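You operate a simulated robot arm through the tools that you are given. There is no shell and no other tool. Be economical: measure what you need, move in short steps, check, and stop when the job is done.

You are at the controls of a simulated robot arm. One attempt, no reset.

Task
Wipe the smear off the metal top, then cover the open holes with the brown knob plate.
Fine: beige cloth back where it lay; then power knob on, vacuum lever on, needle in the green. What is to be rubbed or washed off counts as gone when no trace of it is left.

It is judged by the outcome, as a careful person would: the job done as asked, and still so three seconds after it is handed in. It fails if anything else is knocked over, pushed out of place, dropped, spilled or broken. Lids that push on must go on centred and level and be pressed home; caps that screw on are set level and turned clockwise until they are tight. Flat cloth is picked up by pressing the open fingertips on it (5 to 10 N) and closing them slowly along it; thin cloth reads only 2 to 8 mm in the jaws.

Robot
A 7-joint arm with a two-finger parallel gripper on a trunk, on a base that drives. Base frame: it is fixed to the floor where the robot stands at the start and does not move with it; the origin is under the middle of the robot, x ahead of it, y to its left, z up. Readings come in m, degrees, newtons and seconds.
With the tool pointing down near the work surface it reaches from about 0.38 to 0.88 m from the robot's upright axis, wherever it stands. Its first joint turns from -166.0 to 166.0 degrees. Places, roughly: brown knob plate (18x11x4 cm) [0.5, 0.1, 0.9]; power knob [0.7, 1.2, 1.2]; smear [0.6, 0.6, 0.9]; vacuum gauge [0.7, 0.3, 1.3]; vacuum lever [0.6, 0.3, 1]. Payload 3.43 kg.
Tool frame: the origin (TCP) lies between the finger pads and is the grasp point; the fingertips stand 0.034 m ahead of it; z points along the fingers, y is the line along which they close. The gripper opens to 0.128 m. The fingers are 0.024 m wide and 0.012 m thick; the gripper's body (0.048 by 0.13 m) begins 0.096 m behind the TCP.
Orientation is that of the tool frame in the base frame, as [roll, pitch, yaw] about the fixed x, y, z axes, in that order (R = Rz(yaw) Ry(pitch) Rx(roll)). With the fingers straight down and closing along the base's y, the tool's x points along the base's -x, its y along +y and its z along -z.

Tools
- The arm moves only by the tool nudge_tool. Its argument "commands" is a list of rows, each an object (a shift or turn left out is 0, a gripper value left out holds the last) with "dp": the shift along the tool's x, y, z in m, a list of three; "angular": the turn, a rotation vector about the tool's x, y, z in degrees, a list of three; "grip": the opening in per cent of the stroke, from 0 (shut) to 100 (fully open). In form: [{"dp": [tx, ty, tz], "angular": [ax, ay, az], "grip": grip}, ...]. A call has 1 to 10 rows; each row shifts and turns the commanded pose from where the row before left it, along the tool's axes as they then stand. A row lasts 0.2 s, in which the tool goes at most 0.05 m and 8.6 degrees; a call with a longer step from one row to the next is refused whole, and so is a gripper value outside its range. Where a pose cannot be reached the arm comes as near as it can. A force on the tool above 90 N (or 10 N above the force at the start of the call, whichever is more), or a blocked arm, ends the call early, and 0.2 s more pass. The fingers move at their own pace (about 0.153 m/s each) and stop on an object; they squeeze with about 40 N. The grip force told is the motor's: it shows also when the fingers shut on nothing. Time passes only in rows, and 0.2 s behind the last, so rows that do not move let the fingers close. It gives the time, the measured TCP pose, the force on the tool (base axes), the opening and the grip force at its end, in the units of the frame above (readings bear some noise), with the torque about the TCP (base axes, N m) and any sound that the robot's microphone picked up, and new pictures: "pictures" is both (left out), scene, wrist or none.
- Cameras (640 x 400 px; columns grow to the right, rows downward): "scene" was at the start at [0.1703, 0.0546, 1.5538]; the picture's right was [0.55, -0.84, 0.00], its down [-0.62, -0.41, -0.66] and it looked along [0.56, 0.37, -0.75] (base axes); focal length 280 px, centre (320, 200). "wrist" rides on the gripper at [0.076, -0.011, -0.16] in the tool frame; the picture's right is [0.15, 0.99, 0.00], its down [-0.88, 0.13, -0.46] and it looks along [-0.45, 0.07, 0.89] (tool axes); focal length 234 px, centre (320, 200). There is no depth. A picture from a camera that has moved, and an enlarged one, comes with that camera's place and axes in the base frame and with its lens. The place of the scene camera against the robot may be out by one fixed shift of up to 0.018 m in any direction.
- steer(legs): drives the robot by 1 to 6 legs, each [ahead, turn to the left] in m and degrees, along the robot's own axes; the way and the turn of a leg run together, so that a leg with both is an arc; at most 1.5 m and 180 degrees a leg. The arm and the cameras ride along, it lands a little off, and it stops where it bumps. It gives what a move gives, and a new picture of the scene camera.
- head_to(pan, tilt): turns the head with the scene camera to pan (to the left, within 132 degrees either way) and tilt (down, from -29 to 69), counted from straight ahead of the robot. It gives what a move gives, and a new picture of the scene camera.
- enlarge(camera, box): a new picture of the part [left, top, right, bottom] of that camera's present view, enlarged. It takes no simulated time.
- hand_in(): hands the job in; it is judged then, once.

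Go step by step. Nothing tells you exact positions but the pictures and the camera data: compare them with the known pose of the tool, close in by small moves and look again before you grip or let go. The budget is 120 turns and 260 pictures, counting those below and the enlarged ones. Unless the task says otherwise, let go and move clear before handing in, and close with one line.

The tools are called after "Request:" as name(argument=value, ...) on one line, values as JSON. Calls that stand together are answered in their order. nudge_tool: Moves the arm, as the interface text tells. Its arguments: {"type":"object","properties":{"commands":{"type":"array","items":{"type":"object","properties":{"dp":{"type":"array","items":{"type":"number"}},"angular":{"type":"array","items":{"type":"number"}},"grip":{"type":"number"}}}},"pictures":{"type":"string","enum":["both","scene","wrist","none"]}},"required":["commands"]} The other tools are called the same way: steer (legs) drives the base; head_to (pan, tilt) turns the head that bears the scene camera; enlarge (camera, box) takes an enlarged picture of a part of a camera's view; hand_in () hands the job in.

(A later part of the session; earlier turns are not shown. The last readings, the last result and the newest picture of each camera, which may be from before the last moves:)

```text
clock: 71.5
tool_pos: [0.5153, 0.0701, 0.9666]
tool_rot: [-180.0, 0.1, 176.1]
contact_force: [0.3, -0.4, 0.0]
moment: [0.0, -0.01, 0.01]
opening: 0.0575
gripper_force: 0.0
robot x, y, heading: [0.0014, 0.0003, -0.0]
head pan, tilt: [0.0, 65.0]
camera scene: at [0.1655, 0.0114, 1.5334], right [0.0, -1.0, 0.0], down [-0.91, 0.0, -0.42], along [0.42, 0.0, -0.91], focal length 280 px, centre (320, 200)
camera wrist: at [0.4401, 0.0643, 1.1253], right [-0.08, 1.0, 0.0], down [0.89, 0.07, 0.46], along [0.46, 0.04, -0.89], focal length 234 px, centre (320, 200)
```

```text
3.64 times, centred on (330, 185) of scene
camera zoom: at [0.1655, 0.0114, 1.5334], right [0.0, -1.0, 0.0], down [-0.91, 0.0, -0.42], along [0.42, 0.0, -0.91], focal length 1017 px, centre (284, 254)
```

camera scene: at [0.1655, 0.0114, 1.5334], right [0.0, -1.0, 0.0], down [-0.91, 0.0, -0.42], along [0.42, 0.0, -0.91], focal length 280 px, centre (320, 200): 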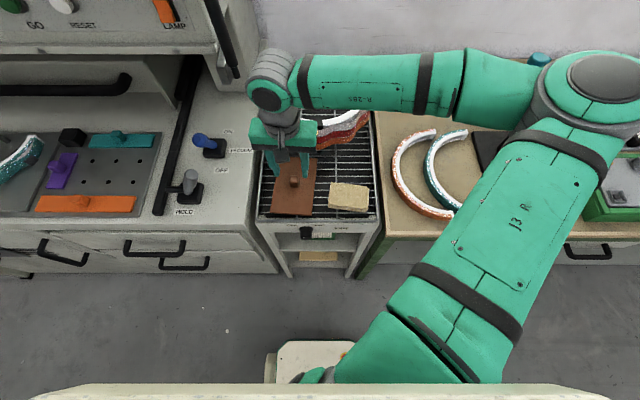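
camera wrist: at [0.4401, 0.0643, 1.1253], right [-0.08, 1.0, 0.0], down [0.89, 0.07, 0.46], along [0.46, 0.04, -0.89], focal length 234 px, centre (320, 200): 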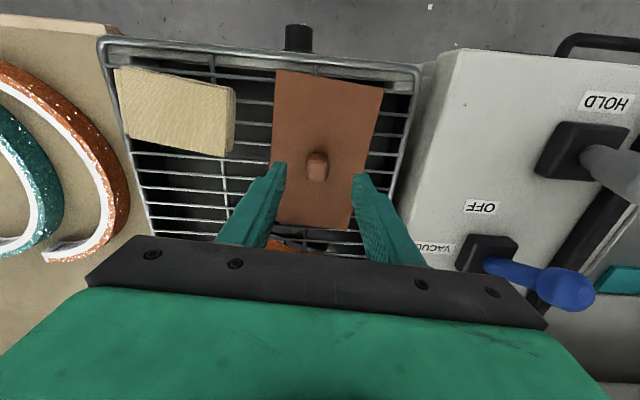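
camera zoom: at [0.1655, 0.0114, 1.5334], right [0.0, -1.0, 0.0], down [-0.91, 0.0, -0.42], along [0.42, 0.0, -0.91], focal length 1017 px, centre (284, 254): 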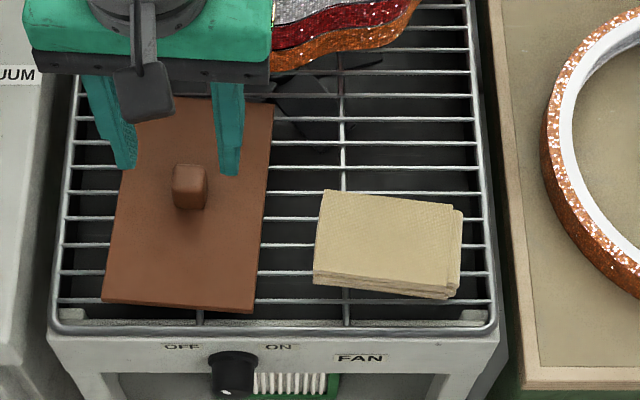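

The knob is centred between the fingers in y; it sits about 12 mm farther in x. I shift and descend by steps.

Request:
nudge_tool(commands=[{"dp": [-0.0125, 0.0, 0.02]}, {"dp": [0, 0, 0.015]}, {}], pictures="both")

Request:
enlarge(camera="wrist", box=[220, 80, 420, 270])

Request:
enlarge(camera="scene", box=[250, 130, 410, 240])

```text
clock: 72.3
tool_pos: [0.5304, 0.0708, 0.9325]
tool_rot: [180.0, 0.1, 176.0]
contact_force: [0.1, 0.4, -0.5]
moment: [0.04, 0.05, 0.0]
opening: 0.0575
gripper_force: 0.0
robot x, y, heading: [0.0026, -0.0058, 0.0]
head pan, tilt: [0.0, 65.0]
camera scene: at [0.1655, 0.0113, 1.5334], right [0.0, -1.0, 0.0], down [-0.91, 0.0, -0.42], along [0.42, 0.0, -0.91], focal length 280 px, centre (320, 200)
camera wrist: at [0.4541, 0.0633, 1.0919], right [-0.08, 1.0, 0.0], down [0.89, 0.07, 0.46], along [0.46, 0.04, -0.89], focal length 234 px, centre (320, 200)
```

scene: 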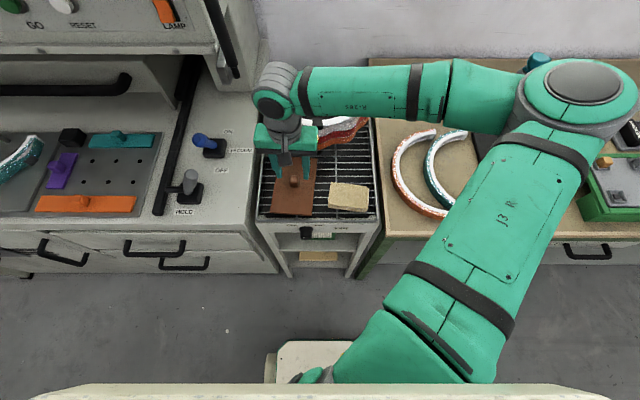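
wrist: 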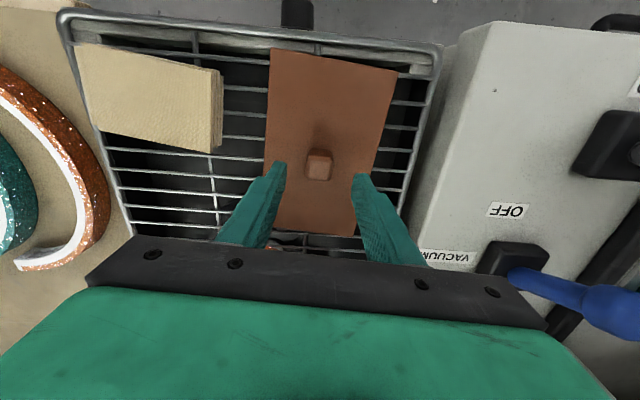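

```text
2.11 times, centred on (320, 175) of wrist
camera zoom: at [0.4541, 0.0633, 1.0919], right [-0.08, 1.0, 0.0], down [0.89, 0.07, 0.46], along [0.46, 0.04, -0.89], focal length 493 px, centre (320, 253)
```

zoom: 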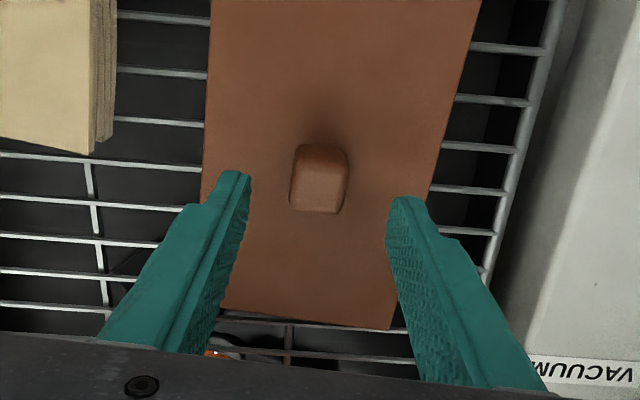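

```text
3.64 times, centred on (330, 185) of scene
camera zoom: at [0.1655, 0.0113, 1.5334], right [0.0, -1.0, 0.0], down [-0.91, 0.0, -0.42], along [0.42, 0.0, -0.91], focal length 1017 px, centre (284, 254)
```

zoom: 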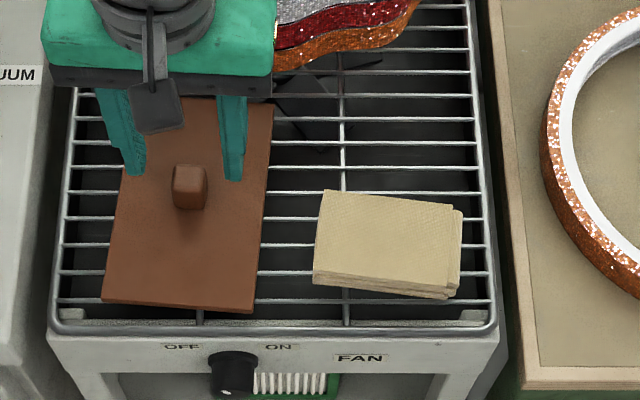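

Request:
nudge_tool(commands=[{"dp": [0.002, 0.0, 0.01]}, {"dp": [0, 0, 0.006]}, {}], pictures="both")

Request:
enlarge(camera="wrist", box=[220, 80, 420, 270])

Request:
enlarge(camera="scene", box=[250, 130, 350, 210])

```text
clock: 73.1
tool_pos: [0.5274, 0.0683, 0.9151]
tool_rot: [-180.0, 0.1, 176.1]
contact_force: [-0.2, -0.1, 1.1]
moment: [0.04, -0.02, 0.0]
opening: 0.0576
gripper_force: 0.1
robot x, y, heading: [-0.0014, -0.0013, -0.1]
head pan, tilt: [0.0, 65.0]
camera scene: at [0.1655, 0.0113, 1.5334], right [0.0, -1.0, 0.0], down [-0.91, 0.0, -0.42], along [0.42, 0.0, -0.91], focal length 280 px, centre (320, 200)
camera wrist: at [0.4508, 0.0628, 1.0756], right [-0.08, 1.0, 0.0], down [0.89, 0.07, 0.46], along [0.46, 0.04, -0.89], focal length 234 px, centre (320, 200)
```

scene: 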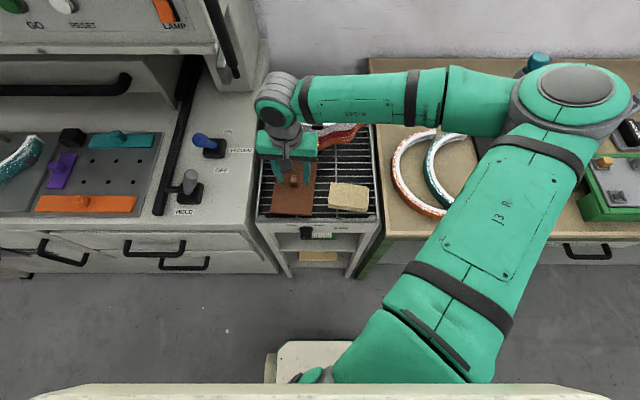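
wrist: 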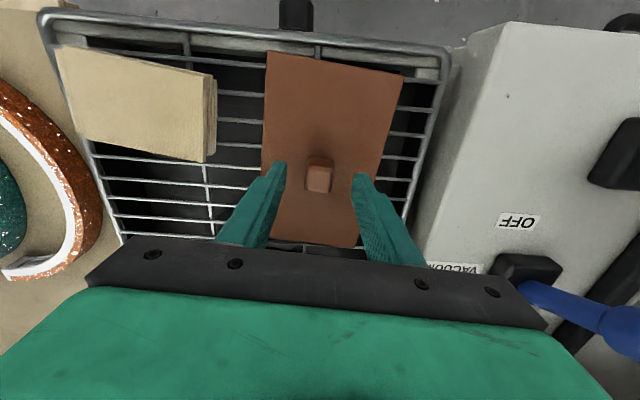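

```text
2.11 times, centred on (320, 175) of wrist
camera zoom: at [0.4508, 0.0628, 1.0756], right [-0.08, 1.0, 0.0], down [0.89, 0.07, 0.46], along [0.46, 0.04, -0.89], focal length 493 px, centre (320, 253)
```

zoom: 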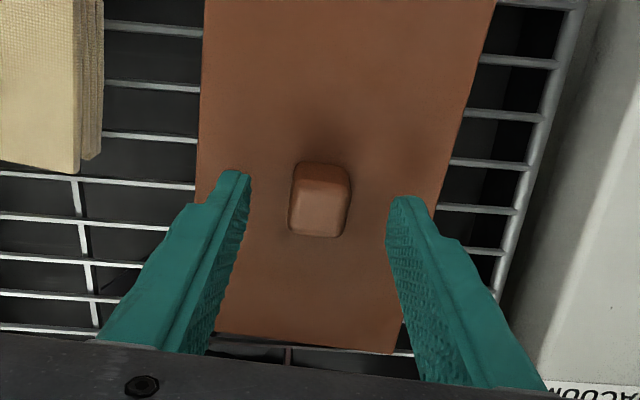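

```text
5.00 times, centred on (300, 170) of scene
camera zoom: at [0.1655, 0.0113, 1.5334], right [0.0, -1.0, 0.0], down [-0.91, 0.0, -0.42], along [0.42, 0.0, -0.91], focal length 1398 px, centre (420, 350)
```

zoom: 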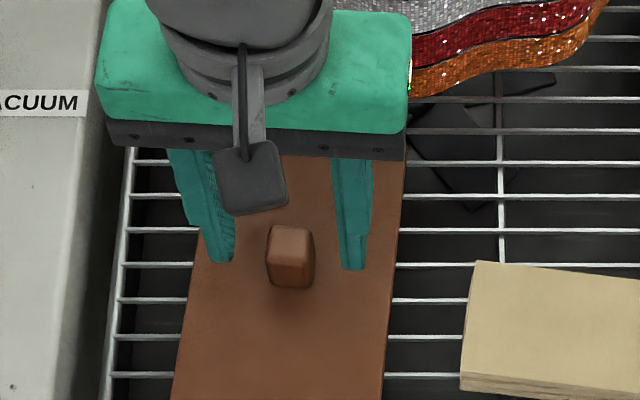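

Aligned; shifting 3 mm back in x and descending until just above the plate.

Request:
nudge_tool(commands=[{"dp": [0.003, 0.0, 0.004]}, {}], pictures="none")

Request:
nudge_tool(commands=[{"dp": [0, 0.0, 0.003]}, {}], pictures="none")

Request:
nudge_tool(commands=[{"dp": [0, 0.0, 0.002]}, {}], pictures="none")

Request:
nudge_tool(commands=[{"dp": [0, 0.0, 0.002]}, {}], pictures="scene")

Request:
enlarge(camera="scene", box=[250, 130, 350, 210])

```text
clock: 73.7
tool_pos: [0.5233, 0.0715, 0.9127]
tool_rot: [-179.9, 0.1, 176.1]
contact_force: [0.0, 0.2, -0.1]
moment: [0.01, 0.01, 0.01]
opening: 0.0574
gripper_force: 0.2
robot x, y, heading: [-0.001, 0.0015, -0.2]
head pan, tilt: [0.0, 65.0]
```

```text
clock: 74.3
tool_pos: [0.5236, 0.0689, 0.9099]
tool_rot: [180.0, 0.1, 176.1]
contact_force: [1.1, -0.1, 0.0]
moment: [0.0, -0.02, 0.02]
opening: 0.0574
gripper_force: 0.0
robot x, y, heading: [0.0, -0.0012, -0.2]
head pan, tilt: [0.0, 65.0]
```

```text
clock: 74.9
tool_pos: [0.5246, 0.0705, 0.9076]
tool_rot: [-180.0, 0.2, 176.0]
contact_force: [0.9, -0.5, -0.3]
moment: [0.01, -0.01, -0.02]
opening: 0.0577
gripper_force: 0.1
robot x, y, heading: [-0.0023, 0.0021, 0.0]
head pan, tilt: [0.0, 65.0]
```

```text
clock: 75.5
tool_pos: [0.5241, 0.0701, 0.9057]
tool_rot: [180.0, 0.1, 176.1]
contact_force: [-0.6, 1.0, 0.7]
moment: [-0.03, 0.0, 0.03]
opening: 0.0578
gripper_force: 0.0
robot x, y, heading: [-0.0013, 0.0022, 0.0]
head pan, tilt: [0.0, 65.0]
camera scene: at [0.1655, 0.0113, 1.5334], right [0.0, -1.0, 0.0], down [-0.91, 0.0, -0.42], along [0.42, 0.0, -0.91], focal length 280 px, centre (320, 200)
```

scene: 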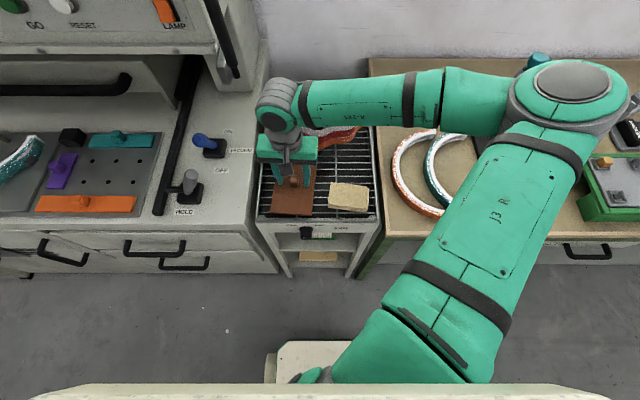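

```text
5.00 times, centred on (300, 170) of scene
camera zoom: at [0.1655, 0.0113, 1.5334], right [0.0, -1.0, 0.0], down [-0.91, 0.0, -0.42], along [0.42, 0.0, -0.91], focal length 1398 px, centre (420, 350)
```

zoom: 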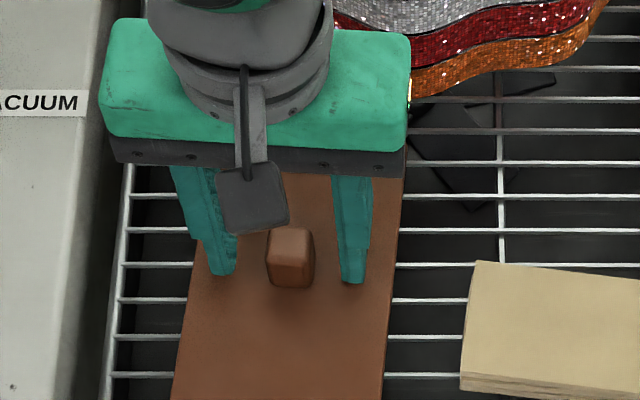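

Tips flank the knob a few mm above the plate. Closing.

Request:
nudge_tool(commands=[{"grip": 35}, {"grip": 28}, {"grip": 22}, {"grip": 17}, {"grip": 12}, {"grip": 8}, {}], pictures="none")

Request:
nudge_tool(commands=[{"dp": [0, 0, -0.01]}, {"dp": [0, 0, -0.02]}, {}], pictures="both")

Request:
enlarge(camera="scene", box=[240, 130, 400, 240])

```text
clock: 77.1
tool_pos: [0.5245, 0.0693, 0.9059]
tool_rot: [179.9, 0.2, 176.1]
contact_force: [0.7, -1.2, 1.3]
moment: [-0.01, 0.0, -0.16]
opening: 0.0235
gripper_force: 39.7
robot x, y, heading: [-0.0003, 0.0021, -0.1]
head pan, tilt: [0.0, 65.0]
```

```text
clock: 77.9
tool_pos: [0.5214, 0.0711, 0.9385]
tool_rot: [-180.0, 0.2, 176.1]
contact_force: [0.3, -0.3, -2.0]
moment: [0.0, 0.03, 0.01]
opening: 0.0234
gripper_force: 40.0
robot x, y, heading: [-0.0018, -0.0034, 0.2]
head pan, tilt: [0.0, 65.0]
camera scene: at [0.1655, 0.0113, 1.5334], right [0.0, -1.0, 0.0], down [-0.91, 0.0, -0.42], along [0.42, 0.0, -0.91], focal length 280 px, centre (320, 200)
camera wrist: at [0.446, 0.063, 1.0966], right [-0.08, 1.0, 0.0], down [0.89, 0.07, 0.46], along [0.46, 0.04, -0.89], focal length 234 px, centre (320, 200)
```

scene: 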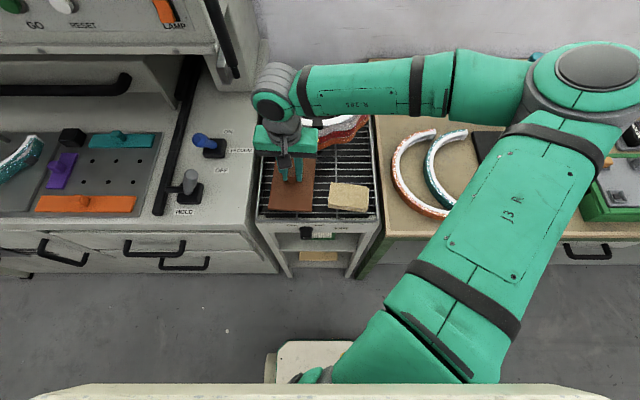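
wrist: 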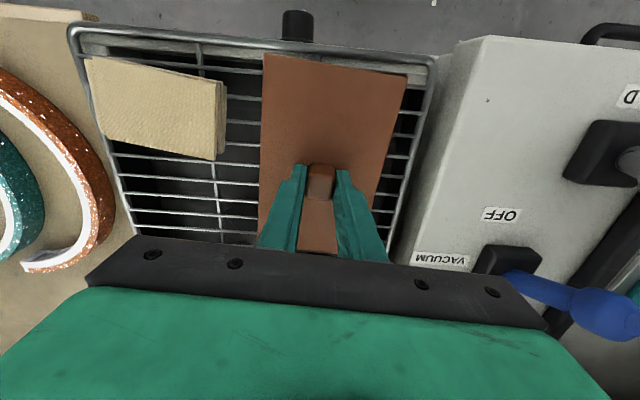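

```text
3.64 times, centred on (320, 185) of scene
camera zoom: at [0.1655, 0.0113, 1.5334], right [0.0, -1.0, 0.0], down [-0.91, 0.0, -0.42], along [0.42, 0.0, -0.91], focal length 1017 px, centre (320, 254)
```

zoom: 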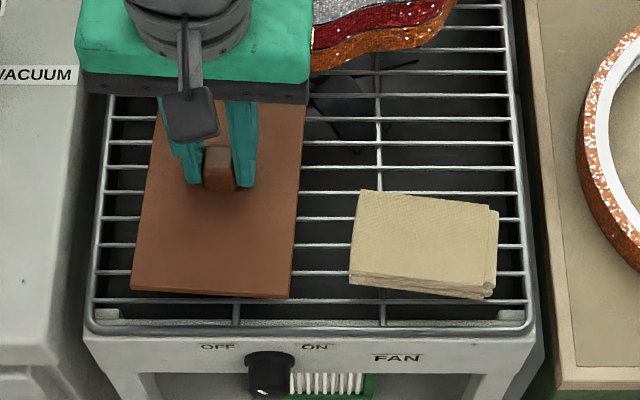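

The plate hangs level from its knob. Lifting and rotating the tool to yaw 90° so its long side runs along y.

Request:
nudge_tool(commands=[{"dp": [0, 0, -0.05]}, {"dp": [0, 0, -0.05]}, {"dp": [0, 0, -0.05]}, {"dp": [0, 0, -0.05]}, {"angular": [0, 0, 8.6]}, {"angular": [0, 0, 8.6]}, {"angular": [0, 0, 8.6]}, {"angular": [0, 0, 8.6]}, {"angular": [0, 0, 8.6]}, {"angular": [0, 0, 8.6]}], pictures="none")

Request:
nudge_tool(commands=[{"angular": [0, 0, 8.6]}, {"angular": [0, 0, 8.6]}, {"angular": [0, 0, 8.6]}, {"angular": [0, 0, 8.6]}, {}], pictures="both")

```text
clock: 80.1
tool_pos: [0.5231, 0.0696, 1.135]
tool_rot: [180.0, 0.1, 124.3]
contact_force: [-0.6, -0.2, -2.0]
moment: [0.02, 0.02, 0.03]
opening: 0.0235
gripper_force: 40.0
robot x, y, heading: [-0.0007, -0.0015, -0.1]
head pan, tilt: [0.0, 65.0]
```

```text
clock: 81.3
tool_pos: [0.5233, 0.07, 1.1371]
tool_rot: [179.9, 0.0, 90.0]
contact_force: [0.2, -0.1, -2.1]
moment: [0.0, 0.06, -0.01]
opening: 0.0232
gripper_force: 40.0
robot x, y, heading: [-0.0001, -0.0009, 0.1]
head pan, tilt: [0.0, 65.0]
camera scene: at [0.1655, 0.0113, 1.5334], right [0.0, -1.0, 0.0], down [-0.91, 0.0, -0.42], along [0.42, 0.0, -0.91], focal length 280 px, centre (320, 200)
camera wrist: at [0.5127, 0.1449, 1.2958], right [0.99, 0.15, 0.0], down [0.13, -0.88, 0.46], along [0.07, -0.45, -0.89], focal length 234 px, centre (320, 200)
```

scene: 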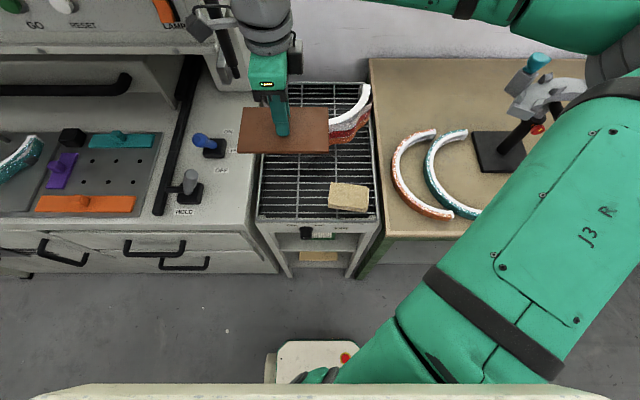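
wrist: 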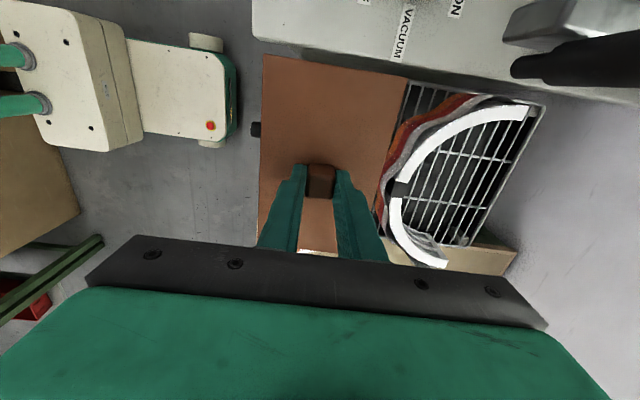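

Plate's long side now runs along y. Hole grid centre is [0.550, 0.557]; I carry the plate over there.

Request:
nudge_tool(commands=[{"dp": [0.05, 0, 0]}, {"dp": [0.05, 0, 0]}, {"dp": [0.05, 0, 0]}, {"dp": [0.05, 0, 0]}, {"dp": [0.05, 0, 0]}, {"dp": [0.05, 0, 0]}, {"dp": [0.05, 0, 0]}, {"dp": [0.05, 0, 0]}, {"dp": [0.05, 0.012, 0]}, {"dp": [0.031, 0.013, 0]}], pictures="none")

Request:
head_to(pan=30, tilt=58)

```text
refused: row 9 steps farther than a row can; nothing moved
```

```text
clock: 82.3
tool_pos: [0.5237, 0.0694, 1.1359]
tool_rot: [179.9, 0.0, 90.2]
contact_force: [-0.4, 0.5, -1.2]
moment: [0.0, 0.05, 0.02]
opening: 0.0232
gripper_force: 40.4
robot x, y, heading: [0.0004, 0.0033, -0.0]
head pan, tilt: [30.0, 58.0]
camera scene: at [0.1645, 0.0457, 1.5414], right [0.5, -0.87, 0.0], down [-0.73, -0.42, -0.53], along [0.46, 0.26, -0.85], focal length 280 px, centre (320, 200)
```

scene: 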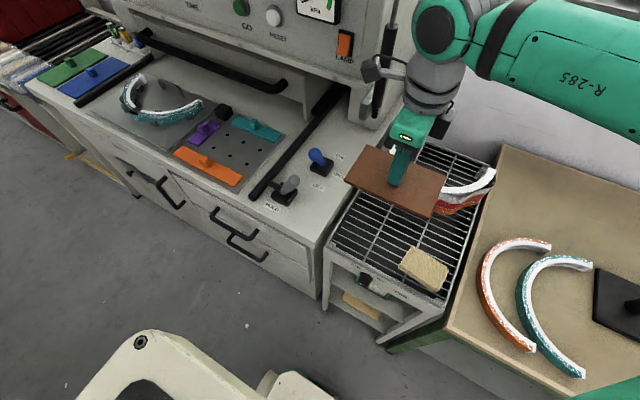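

Request:
nudge_tool(commands=[{"dp": [0.05, 0, 0]}, {"dp": [0.05, 0, 0]}, {"dp": [0.05, 0, 0]}, {"dp": [0.05, 0, 0]}, {"dp": [0.05, 0, 0]}, {"dp": [0.05, 0, 0]}, {"dp": [0.05, 0, 0]}, {"dp": [0.05, 0, 0]}, {"dp": [0.048, 0.012, 0]}, {"dp": [0.033, 0.013, 0]}], pictures="none")

Request:
nudge_tool(commands=[{"dp": [0, 0, 0.05]}, {"dp": [0, 0, 0.05]}, {}], pictures="both")

Request:
enlarge(camera="scene", box=[130, 80, 330, 220])

```text
clock: 84.5
tool_pos: [0.5478, 0.5516, 1.1367]
tool_rot: [179.9, 0.0, 90.0]
contact_force: [0.2, 0.0, -2.0]
moment: [0.07, 0.04, -0.02]
opening: 0.0233
gripper_force: 40.0
robot x, y, heading: [-0.0005, -0.0014, -0.0]
head pan, tilt: [30.0, 58.0]
```

```text
clock: 85.3
tool_pos: [0.5433, 0.5513, 1.0343]
tool_rot: [179.8, 0.0, 90.0]
contact_force: [-0.5, 0.1, -1.2]
moment: [-0.01, 0.03, 0.0]
opening: 0.0234
gripper_force: 40.1
robot x, y, heading: [-0.0011, -0.001, 0.3]
head pan, tilt: [30.0, 58.0]
camera scene: at [0.1645, 0.046, 1.5414], right [0.5, -0.87, 0.0], down [-0.73, -0.42, -0.53], along [0.46, 0.26, -0.85], focal length 280 px, centre (320, 200)
camera wrist: at [0.5334, 0.626, 1.1934], right [0.99, 0.15, 0.0], down [0.13, -0.88, 0.46], along [0.07, -0.45, -0.89], focal length 234 px, centre (320, 200)
```

scene: 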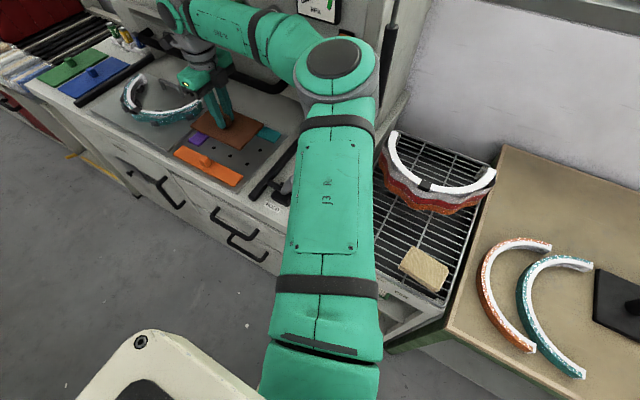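
wrist: 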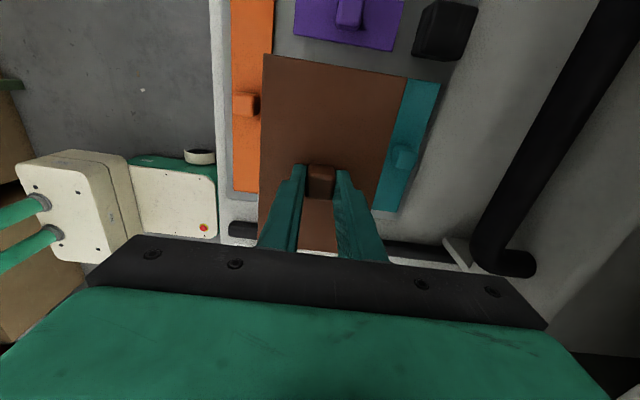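

```text
2.86 times, centred on (230, 150) of scene
camera zoom: at [0.1645, 0.046, 1.5414], right [0.5, -0.87, 0.0], down [-0.73, -0.42, -0.53], along [0.46, 0.26, -0.85], focal length 799 px, centre (577, 343)
```

zoom: 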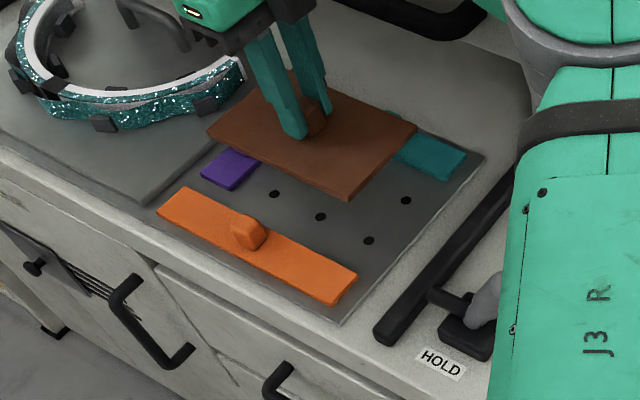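

The plate is well aligned; its centre is about [0.545, 0.548]. I shift +4 mm x, +6 mm y and lower to just above the metal.

Request:
nudge_tool(commands=[{"dp": [0.006, 0.004, 0.04]}, {"dp": [0, 0, 0.03]}, {"dp": [0, 0, 0.015]}, {}], pictures="both")

Request:
enlarge(camera="scene", box=[150, 90, 300, 200])

Request:
enlarge(camera="wrist", box=[200, 0, 480, 260])

```text
clock: 86.3
tool_pos: [0.5498, 0.5575, 0.9503]
tool_rot: [180.0, 0.0, 90.1]
contact_force: [-0.3, -1.0, -1.9]
moment: [0.02, 0.02, 0.02]
opening: 0.0232
gripper_force: 39.8
robot x, y, heading: [0.0015, -0.0047, -0.0]
head pan, tilt: [30.0, 58.0]
camera scene: at [0.1645, 0.046, 1.5414], right [0.5, -0.87, 0.0], down [-0.73, -0.42, -0.53], along [0.46, 0.26, -0.85], focal length 280 px, centre (320, 200)
camera wrist: at [0.5393, 0.6327, 1.1082], right [0.99, 0.15, 0.0], down [0.13, -0.88, 0.46], along [0.07, -0.45, -0.89], focal length 234 px, centre (320, 200)
```

scene: 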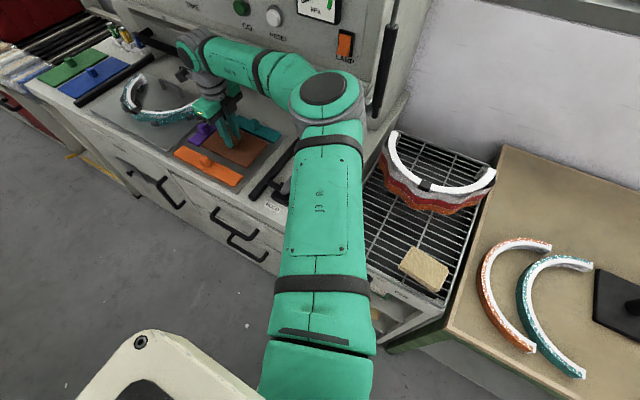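
wrist: 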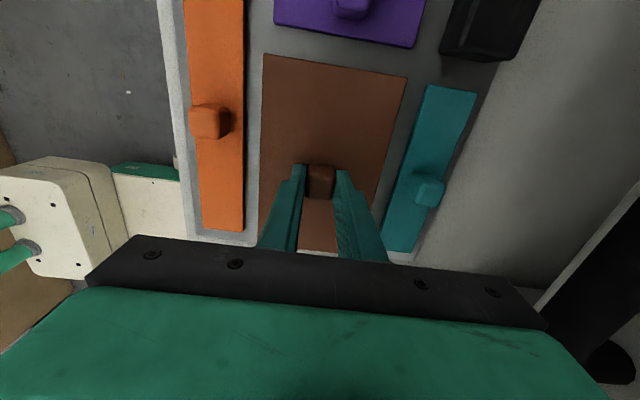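

```text
3.64 times, centred on (225, 145) of scene
camera zoom: at [0.1645, 0.046, 1.5414], right [0.5, -0.87, 0.0], down [-0.73, -0.42, -0.53], along [0.46, 0.26, -0.85], focal length 1017 px, centre (666, 400)
```

zoom: 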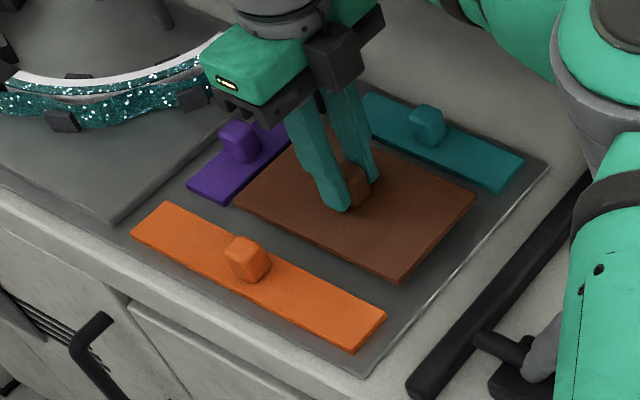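

```text
1.54 times, centred on (340, 130) of wrist
camera zoom: at [0.5393, 0.6327, 1.1082], right [0.99, 0.15, 0.0], down [0.13, -0.88, 0.46], along [0.07, -0.45, -0.89], focal length 360 px, centre (289, 308)
```

zoom: 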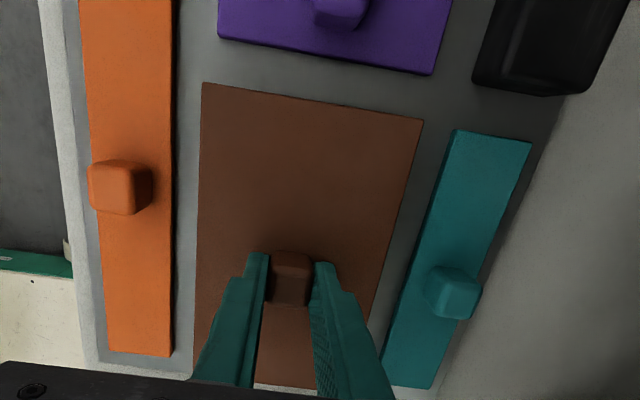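

Well centred between the neighbours, no holes exposed. Lowering to contact.

Request:
nudge_tool(commands=[{"dp": [0, 0, 0.01]}, {}], pictures="none")

Request:
nudge_tool(commands=[{"dp": [0, 0, 0.003]}, {}], pictures="none")

Request:
nudge_tool(commands=[{"dp": [0, 0, 0.002]}, {}], pictures="none")

Request:
nudge_tool(commands=[{"dp": [0, 0, 0.0015]}, {}], pictures="none")

```text
clock: 86.9
tool_pos: [0.5504, 0.5581, 0.9399]
tool_rot: [179.9, 0.1, 90.0]
contact_force: [-0.3, 0.0, -0.8]
moment: [-0.04, 0.01, 0.02]
opening: 0.0234
gripper_force: 40.5
robot x, y, heading: [0.0014, -0.0006, 0.1]
head pan, tilt: [30.0, 58.0]
```

```text
clock: 87.5
tool_pos: [0.5507, 0.5562, 0.9384]
tool_rot: [179.9, 0.1, 90.0]
contact_force: [-0.6, 0.9, -2.1]
moment: [0.0, -0.02, 0.02]
opening: 0.0235
gripper_force: 40.2
robot x, y, heading: [0.0008, 0.0007, 0.1]
head pan, tilt: [30.0, 58.0]
```

```text
clock: 88.1
tool_pos: [0.5497, 0.5547, 0.9362]
tool_rot: [-180.0, 0.1, 90.1]
contact_force: [0.2, 0.2, -2.3]
moment: [0.0, -0.01, 0.01]
opening: 0.0231
gripper_force: 39.6
robot x, y, heading: [0.0022, -0.0018, 0.1]
head pan, tilt: [30.0, 58.0]
```

```text
clock: 88.7
tool_pos: [0.5495, 0.5556, 0.9349]
tool_rot: [179.9, 0.1, 90.0]
contact_force: [0.9, -1.5, -1.7]
moment: [0.02, 0.0, 0.0]
opening: 0.0234
gripper_force: 40.0
robot x, y, heading: [-0.0023, -0.0025, 0.0]
head pan, tilt: [30.0, 58.0]
```

Request:
nudge_tool(commands=[{"dp": [0, 0, 0.001]}, {}], pictures="none")

Request:
nudge_tool(commands=[{"dp": [0, 0, 0.001]}, {}], pictures="none")

Request:
nudge_tool(commands=[{"dp": [0, 0, 0.001]}, {}], pictures="none")

```text
clock: 89.3
tool_pos: [0.5492, 0.5557, 0.9339]
tool_rot: [180.0, 0.1, 90.1]
contact_force: [0.0, -0.4, -2.1]
moment: [-0.03, -0.01, 0.0]
opening: 0.0235
gripper_force: 39.8
robot x, y, heading: [0.0011, -0.0009, 0.2]
head pan, tilt: [30.0, 58.0]
```

```text
clock: 89.9
tool_pos: [0.5501, 0.5567, 0.9337]
tool_rot: [179.8, 0.1, 90.0]
contact_force: [0.1, -0.1, -2.5]
moment: [0.03, 0.03, 0.01]
opening: 0.0232
gripper_force: 40.2
robot x, y, heading: [0.0005, -0.0001, 0.1]
head pan, tilt: [30.0, 58.0]
```

```text
clock: 90.5
tool_pos: [0.5503, 0.5567, 0.9334]
tool_rot: [179.9, 0.1, 90.1]
contact_force: [-0.9, 0.8, -1.2]
moment: [-0.02, 0.04, 0.04]
opening: 0.0237
gripper_force: 40.1
robot x, y, heading: [-0.0008, -0.0016, 0.0]
head pan, tilt: [30.0, 58.0]
```

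Request:
nudge_tool(commands=[{"dp": [0, 0, 0.001]}, {}], pictures="none")

Request:
nudge_tool(commands=[{"dp": [0, 0, 0.001]}, {}], pictures="none")

```text
clock: 91.1
tool_pos: [0.5517, 0.5553, 0.9321]
tool_rot: [179.9, 0.0, 90.1]
contact_force: [0.6, 0.3, 3.4]
moment: [-0.38, 0.11, -0.05]
opening: 0.0234
gripper_force: 40.5
robot x, y, heading: [-0.0002, 0.0024, -0.1]
head pan, tilt: [30.0, 58.0]
```

```text
clock: 91.7
tool_pos: [0.5505, 0.556, 0.9325]
tool_rot: [179.9, 0.0, 90.1]
contact_force: [-5.2, -5.4, 16.0]
moment: [-0.42, 0.23, 0.04]
opening: 0.0234
gripper_force: 40.1
robot x, y, heading: [0.001, 0.0026, 0.0]
head pan, tilt: [30.0, 58.0]
```

Plate is in contact at 16 N as expected. I release and rise.

Request:
nudge_tool(commands=[{"dp": [0, 0, -0.0004]}, {"grip": 24}, {"grip": 30}, {"grip": 38}, {}, {"dp": [0, 0, -0.03]}, {"dp": [0, 0, -0.05]}, {"dp": [0, 0, -0.05]}, {"dp": [0, 0, -0.05]}, {}], pictures="both")

Request:
enlarge(camera="scene", box=[150, 90, 300, 200])

Request:
enlarge(camera="wrist", box=[200, 40, 480, 260])

```text
clock: 93.9
tool_pos: [0.5503, 0.5565, 1.109]
tool_rot: [-179.9, 0.0, 90.1]
contact_force: [0.0, 0.1, 0.2]
moment: [0.02, 0.0, 0.03]
opening: 0.0485
gripper_force: 0.1
robot x, y, heading: [0.0058, -0.0018, 0.0]
head pan, tilt: [30.0, 58.0]
camera scene: at [0.1645, 0.046, 1.5414], right [0.5, -0.87, 0.0], down [-0.73, -0.42, -0.53], along [0.46, 0.26, -0.85], focal length 280 px, centre (320, 200)
camera wrist: at [0.5398, 0.6326, 1.2681], right [0.99, 0.15, 0.0], down [0.13, -0.88, 0.46], along [0.07, -0.45, -0.89], focal length 234 px, centre (320, 200)
```

scene: 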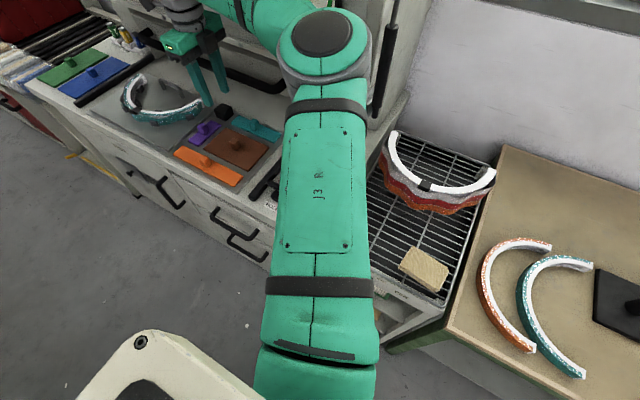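
wrist: 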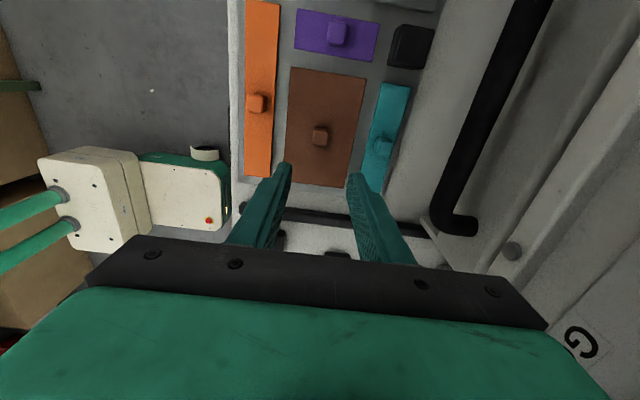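

```text
3.64 times, centred on (225, 145) of scene
camera zoom: at [0.1645, 0.046, 1.5414], right [0.5, -0.87, 0.0], down [-0.73, -0.42, -0.53], along [0.46, 0.26, -0.85], focal length 1017 px, centre (666, 400)
```

zoom: 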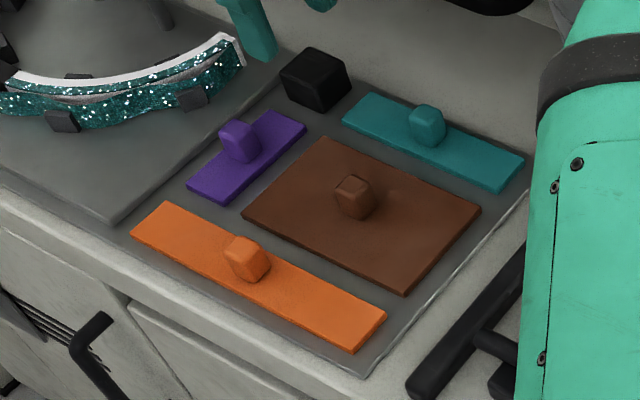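

```text
1.82 times, centred on (340, 150) of wrist
camera zoom: at [0.5398, 0.6326, 1.2681], right [0.99, 0.15, 0.0], down [0.13, -0.88, 0.46], along [0.07, -0.45, -0.89], focal length 426 px, centre (284, 291)
```

zoom: 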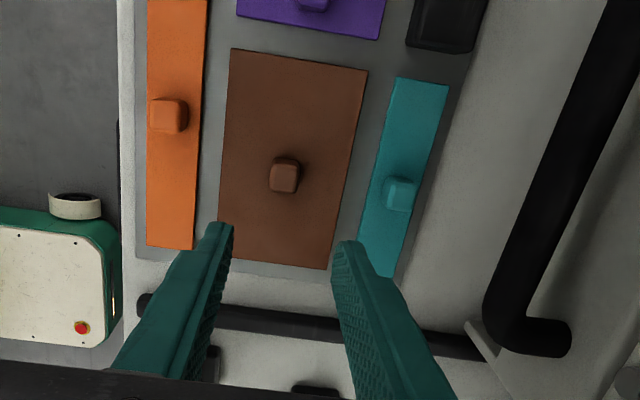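

The plate covers all holes and lies flat. Next the power knob at the far left: I retract the arm, back off a little, and turn left.

Request:
nudge_tool(commands=[{"dp": [-0.035, -0.035, 0]}, {"dp": [-0.035, -0.035, 0]}, {"dp": [-0.035, -0.035, 0]}, {"dp": [-0.035, -0.035, 0]}, {"dp": [-0.035, -0.035, 0]}, {"dp": [-0.035, -0.035, -0.005]}, {"dp": [-0.035, -0.035, 0]}, {}], pictures="scene")

Request:
head_to(pan=60, tilt=35)

Request:
enlarge(camera="scene", box=[240, 50, 420, 170])

```text
clock: 95.7
tool_pos: [0.3093, 0.3135, 1.115]
tool_rot: [180.0, 0.1, 90.1]
contact_force: [0.7, -0.1, -0.1]
moment: [-0.02, -0.01, 0.02]
opening: 0.0484
gripper_force: 0.0
robot x, y, heading: [-0.0005, -0.0016, -0.0]
head pan, tilt: [30.0, 58.0]
camera scene: at [0.1645, 0.0459, 1.5414], right [0.5, -0.87, 0.0], down [-0.73, -0.42, -0.53], along [0.46, 0.26, -0.85], focal length 280 px, centre (320, 200)
```

scene: 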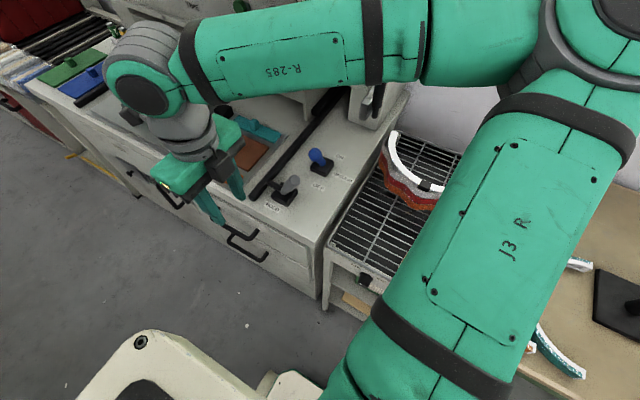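

```text
clock: 96.6
tool_pos: [0.3096, 0.3141, 1.1157]
tool_rot: [179.9, 0.1, 90.1]
contact_force: [0.1, 0.0, -0.2]
moment: [0.0, 0.05, 0.07]
opening: 0.0488
gripper_force: 0.0
robot x, y, heading: [-0.0012, 0.0001, -0.0]
head pan, tilt: [60.0, 35.0]
camera scene: at [0.1489, 0.0876, 1.5732], right [0.87, -0.5, 0.0], down [-0.29, -0.5, -0.82], along [0.41, 0.71, -0.57], focal length 280 px, centre (320, 200)
```

scene: 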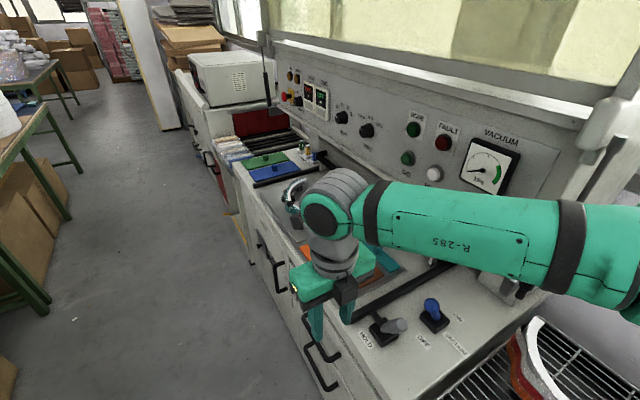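

```text
3.33 times, centred on (330, 110) of scene
camera zoom: at [0.1489, 0.0876, 1.5732], right [0.87, -0.5, 0.0], down [-0.29, -0.5, -0.82], along [0.41, 0.71, -0.57], focal length 932 px, centre (287, 500)
```

zoom: 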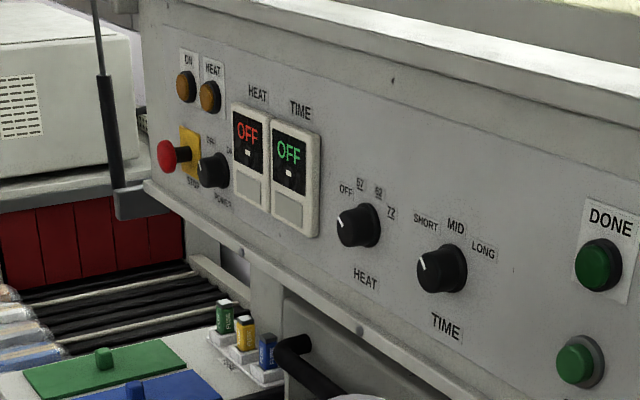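

Clear aisle. Driving: back 0.1 m, left 90°, then ahead 0.85 m.

Request:
steer(legs=[[-0.1, 0], [0, 90]])

Request:
steer(legs=[[0.85, 0]])

Request:
head_to(pan=-70, tilt=25)

```text
clock: 102.1
tool_pos: [-0.4066, 0.3162, 1.1147]
tool_rot: [179.9, 0.0, 179.2]
contact_force: [-0.5, -0.7, -0.3]
moment: [0.0, 0.01, 0.01]
opening: 0.0484
gripper_force: 0.1
robot x, y, heading: [-0.1002, 0.001, 89.3]
head pan, tilt: [60.0, 35.0]
camera scene: at [-0.172, 0.1614, 1.5733], right [0.51, 0.86, 0.0], down [0.49, -0.29, -0.82], along [-0.7, 0.42, -0.57], focal length 280 px, centre (320, 200)
```

scene: 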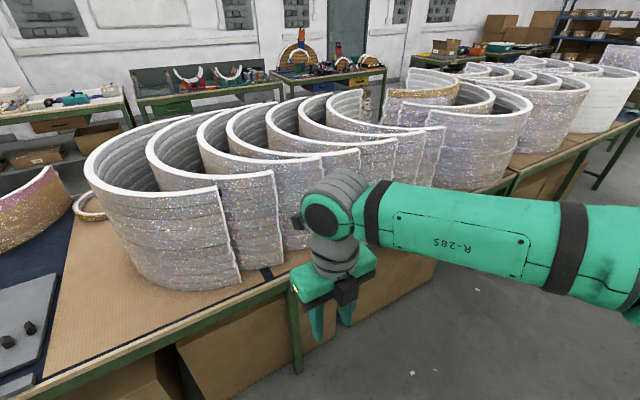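

```text
clock: 106.5
tool_pos: [-0.385, 1.1649, 1.1166]
tool_rot: [179.9, 0.0, 178.5]
contact_force: [-0.1, 0.6, 0.3]
moment: [0.01, 0.02, 0.04]
opening: 0.0485
gripper_force: 0.1
robot x, y, heading: [-0.0807, 0.847, 88.4]
head pan, tilt: [60.0, 35.0]
camera scene: at [-0.1528, 1.0082, 1.5733], right [0.52, 0.85, 0.0], down [0.49, -0.3, -0.82], along [-0.7, 0.43, -0.57], focal length 280 px, centre (320, 200)
```

scene: 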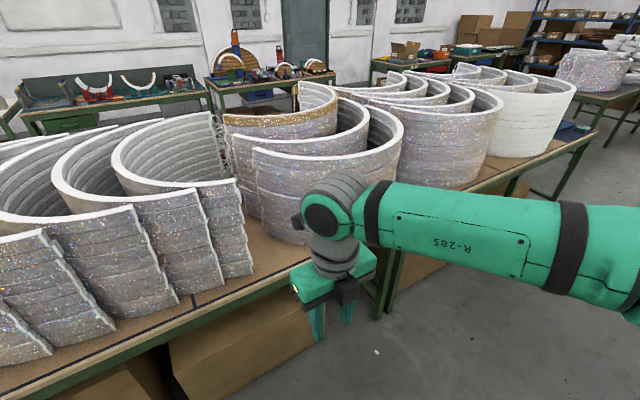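

```text
clock: 108.7
tool_pos: [-0.3862, 1.1642, 1.116]
tool_rot: [179.9, 0.0, 178.5]
contact_force: [0.3, -0.1, -0.6]
moment: [-0.03, 0.02, 0.03]
opening: 0.0486
gripper_force: 0.0
robot x, y, heading: [-0.0762, 0.8475, 88.3]
head pan, tilt: [-70.0, 25.0]
camera scene: at [0.0097, 0.9914, 1.5891], right [0.32, -0.95, 0.0], down [-0.4, -0.13, -0.91], along [0.86, 0.29, -0.42], focal length 280 px, centre (320, 200)
```

scene: 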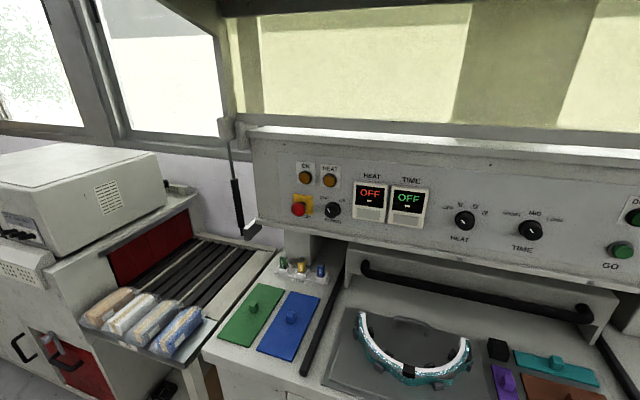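

Request:
enlarge(camera="scene", box=[270, 150, 430, 250])

Request:
head_to(pan=-35, tilt=30)

```text
4.00 times, centred on (350, 200) of scene
camera zoom: at [0.0097, 0.9914, 1.5891], right [0.32, -0.95, 0.0], down [-0.4, -0.13, -0.91], along [0.86, 0.29, -0.42], focal length 1118 px, centre (200, 200)
```

zoom: 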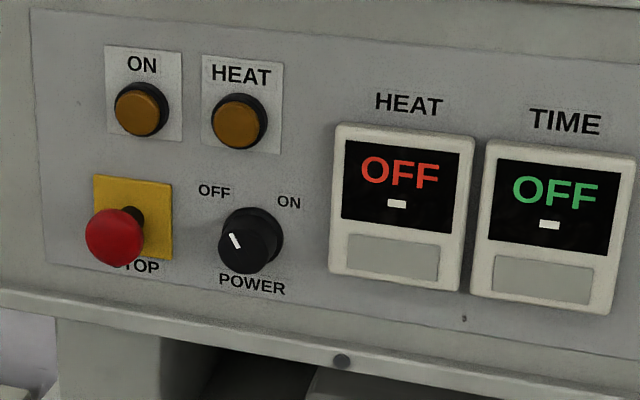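

```text
clock: 109.7
tool_pos: [-0.3859, 1.1652, 1.1151]
tool_rot: [180.0, 0.0, 178.5]
contact_force: [0.1, 0.6, -0.8]
moment: [0.03, 0.01, 0.0]
opening: 0.0488
gripper_force: 0.0
robot x, y, heading: [-0.0797, 0.8458, 88.8]
head pan, tilt: [-35.0, 30.0]
camera scene: at [-0.0238, 1.0348, 1.5811], right [0.8, -0.6, 0.0], down [-0.3, -0.4, -0.87], along [0.52, 0.7, -0.5], focal length 280 px, centre (320, 200)
```

scene: 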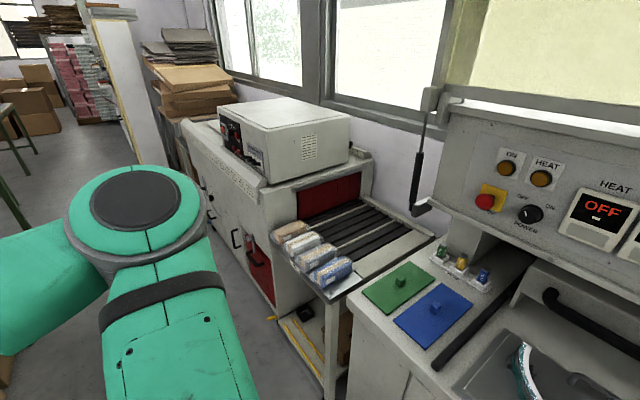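

The knob is at about [0.70, 1.19, 1.22] on a nearly vertical panel; OFF is 45° left and ON 45° right of up, so it needs a ~90° clockwise turn. I bring the tool round in front of it.

Request:
nudge_tool(commands=[{"dp": [-0.035, 0.03, -0.015]}, {"dp": [-0.035, 0.03, -0.015]}, {"dp": [-0.035, 0.03, -0.015]}, {"dp": [-0.045, 0, -0.015]}, {"dp": [-0.045, 0, -0.015]}, {"dp": [-0.045, 0, -0.015]}, {"dp": [-0.045, 0, -0.015]}, {"dp": [-0.05, 0, 0]}, {"dp": [-0.05, 0, 0]}, {"dp": [-0.05, 0, 0]}], pictures="none")

Request:
nudge_tool(commands=[{"dp": [-0.05, 0, 0]}, {"dp": [-0.05, 0, 0]}, {"dp": [-0.05, 0, 0]}, {"dp": [-0.05, 0, 0]}, {"dp": [-0.05, 0, 0]}, {"dp": [-0.05, -0.01, 0]}, {"dp": [-0.05, -0.01, 0]}, {"dp": [-0.04, -0.02, 0]}], pictures="scene")

```text
clock: 111.9
tool_pos: [0.0503, 1.2484, 1.2246]
tool_rot: [179.8, 0.0, 178.6]
contact_force: [-0.6, -0.1, 0.9]
moment: [-0.02, -0.05, -0.02]
opening: 0.0484
gripper_force: 0.1
robot x, y, heading: [-0.0804, 0.8455, 88.7]
head pan, tilt: [-35.0, 30.0]
```

```text
refused: row 6 steps farther than a row can; nothing moved
```

Request:
nudge_tool(commands=[{"dp": [-0.05, 0, 0]}, {"dp": [-0.05, 0, 0]}, {"dp": [-0.05, 0, 0]}, {"dp": [-0.05, 0, 0]}, {"dp": [-0.05, 0, 0]}, {"dp": [-0.048, -0.01, 0]}, {"dp": [-0.048, -0.01, 0]}, {"dp": [-0.04, -0.025, 0]}], pictures="scene")

```text
clock: 113.7
tool_pos: [0.4368, 1.1881, 1.2237]
tool_rot: [-180.0, 0.1, 178.5]
contact_force: [0.9, 0.8, 0.7]
moment: [-0.07, -0.06, 0.02]
opening: 0.0488
gripper_force: 0.1
robot x, y, heading: [-0.0809, 0.8428, 88.6]
head pan, tilt: [-35.0, 30.0]
camera scene: at [-0.0239, 1.0351, 1.5811], right [0.8, -0.59, 0.0], down [-0.3, -0.4, -0.87], along [0.52, 0.7, -0.5], focal length 280 px, centre (320, 200)
```

scene: 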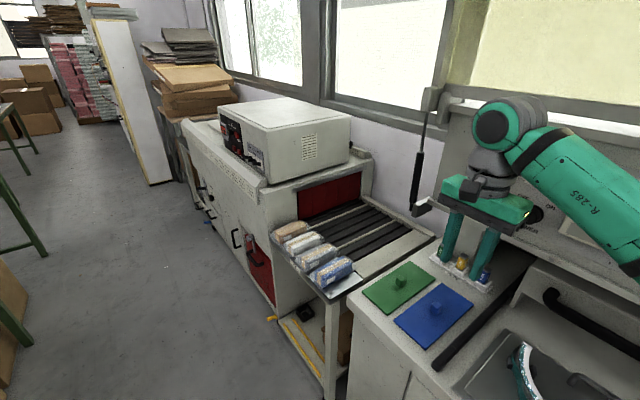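

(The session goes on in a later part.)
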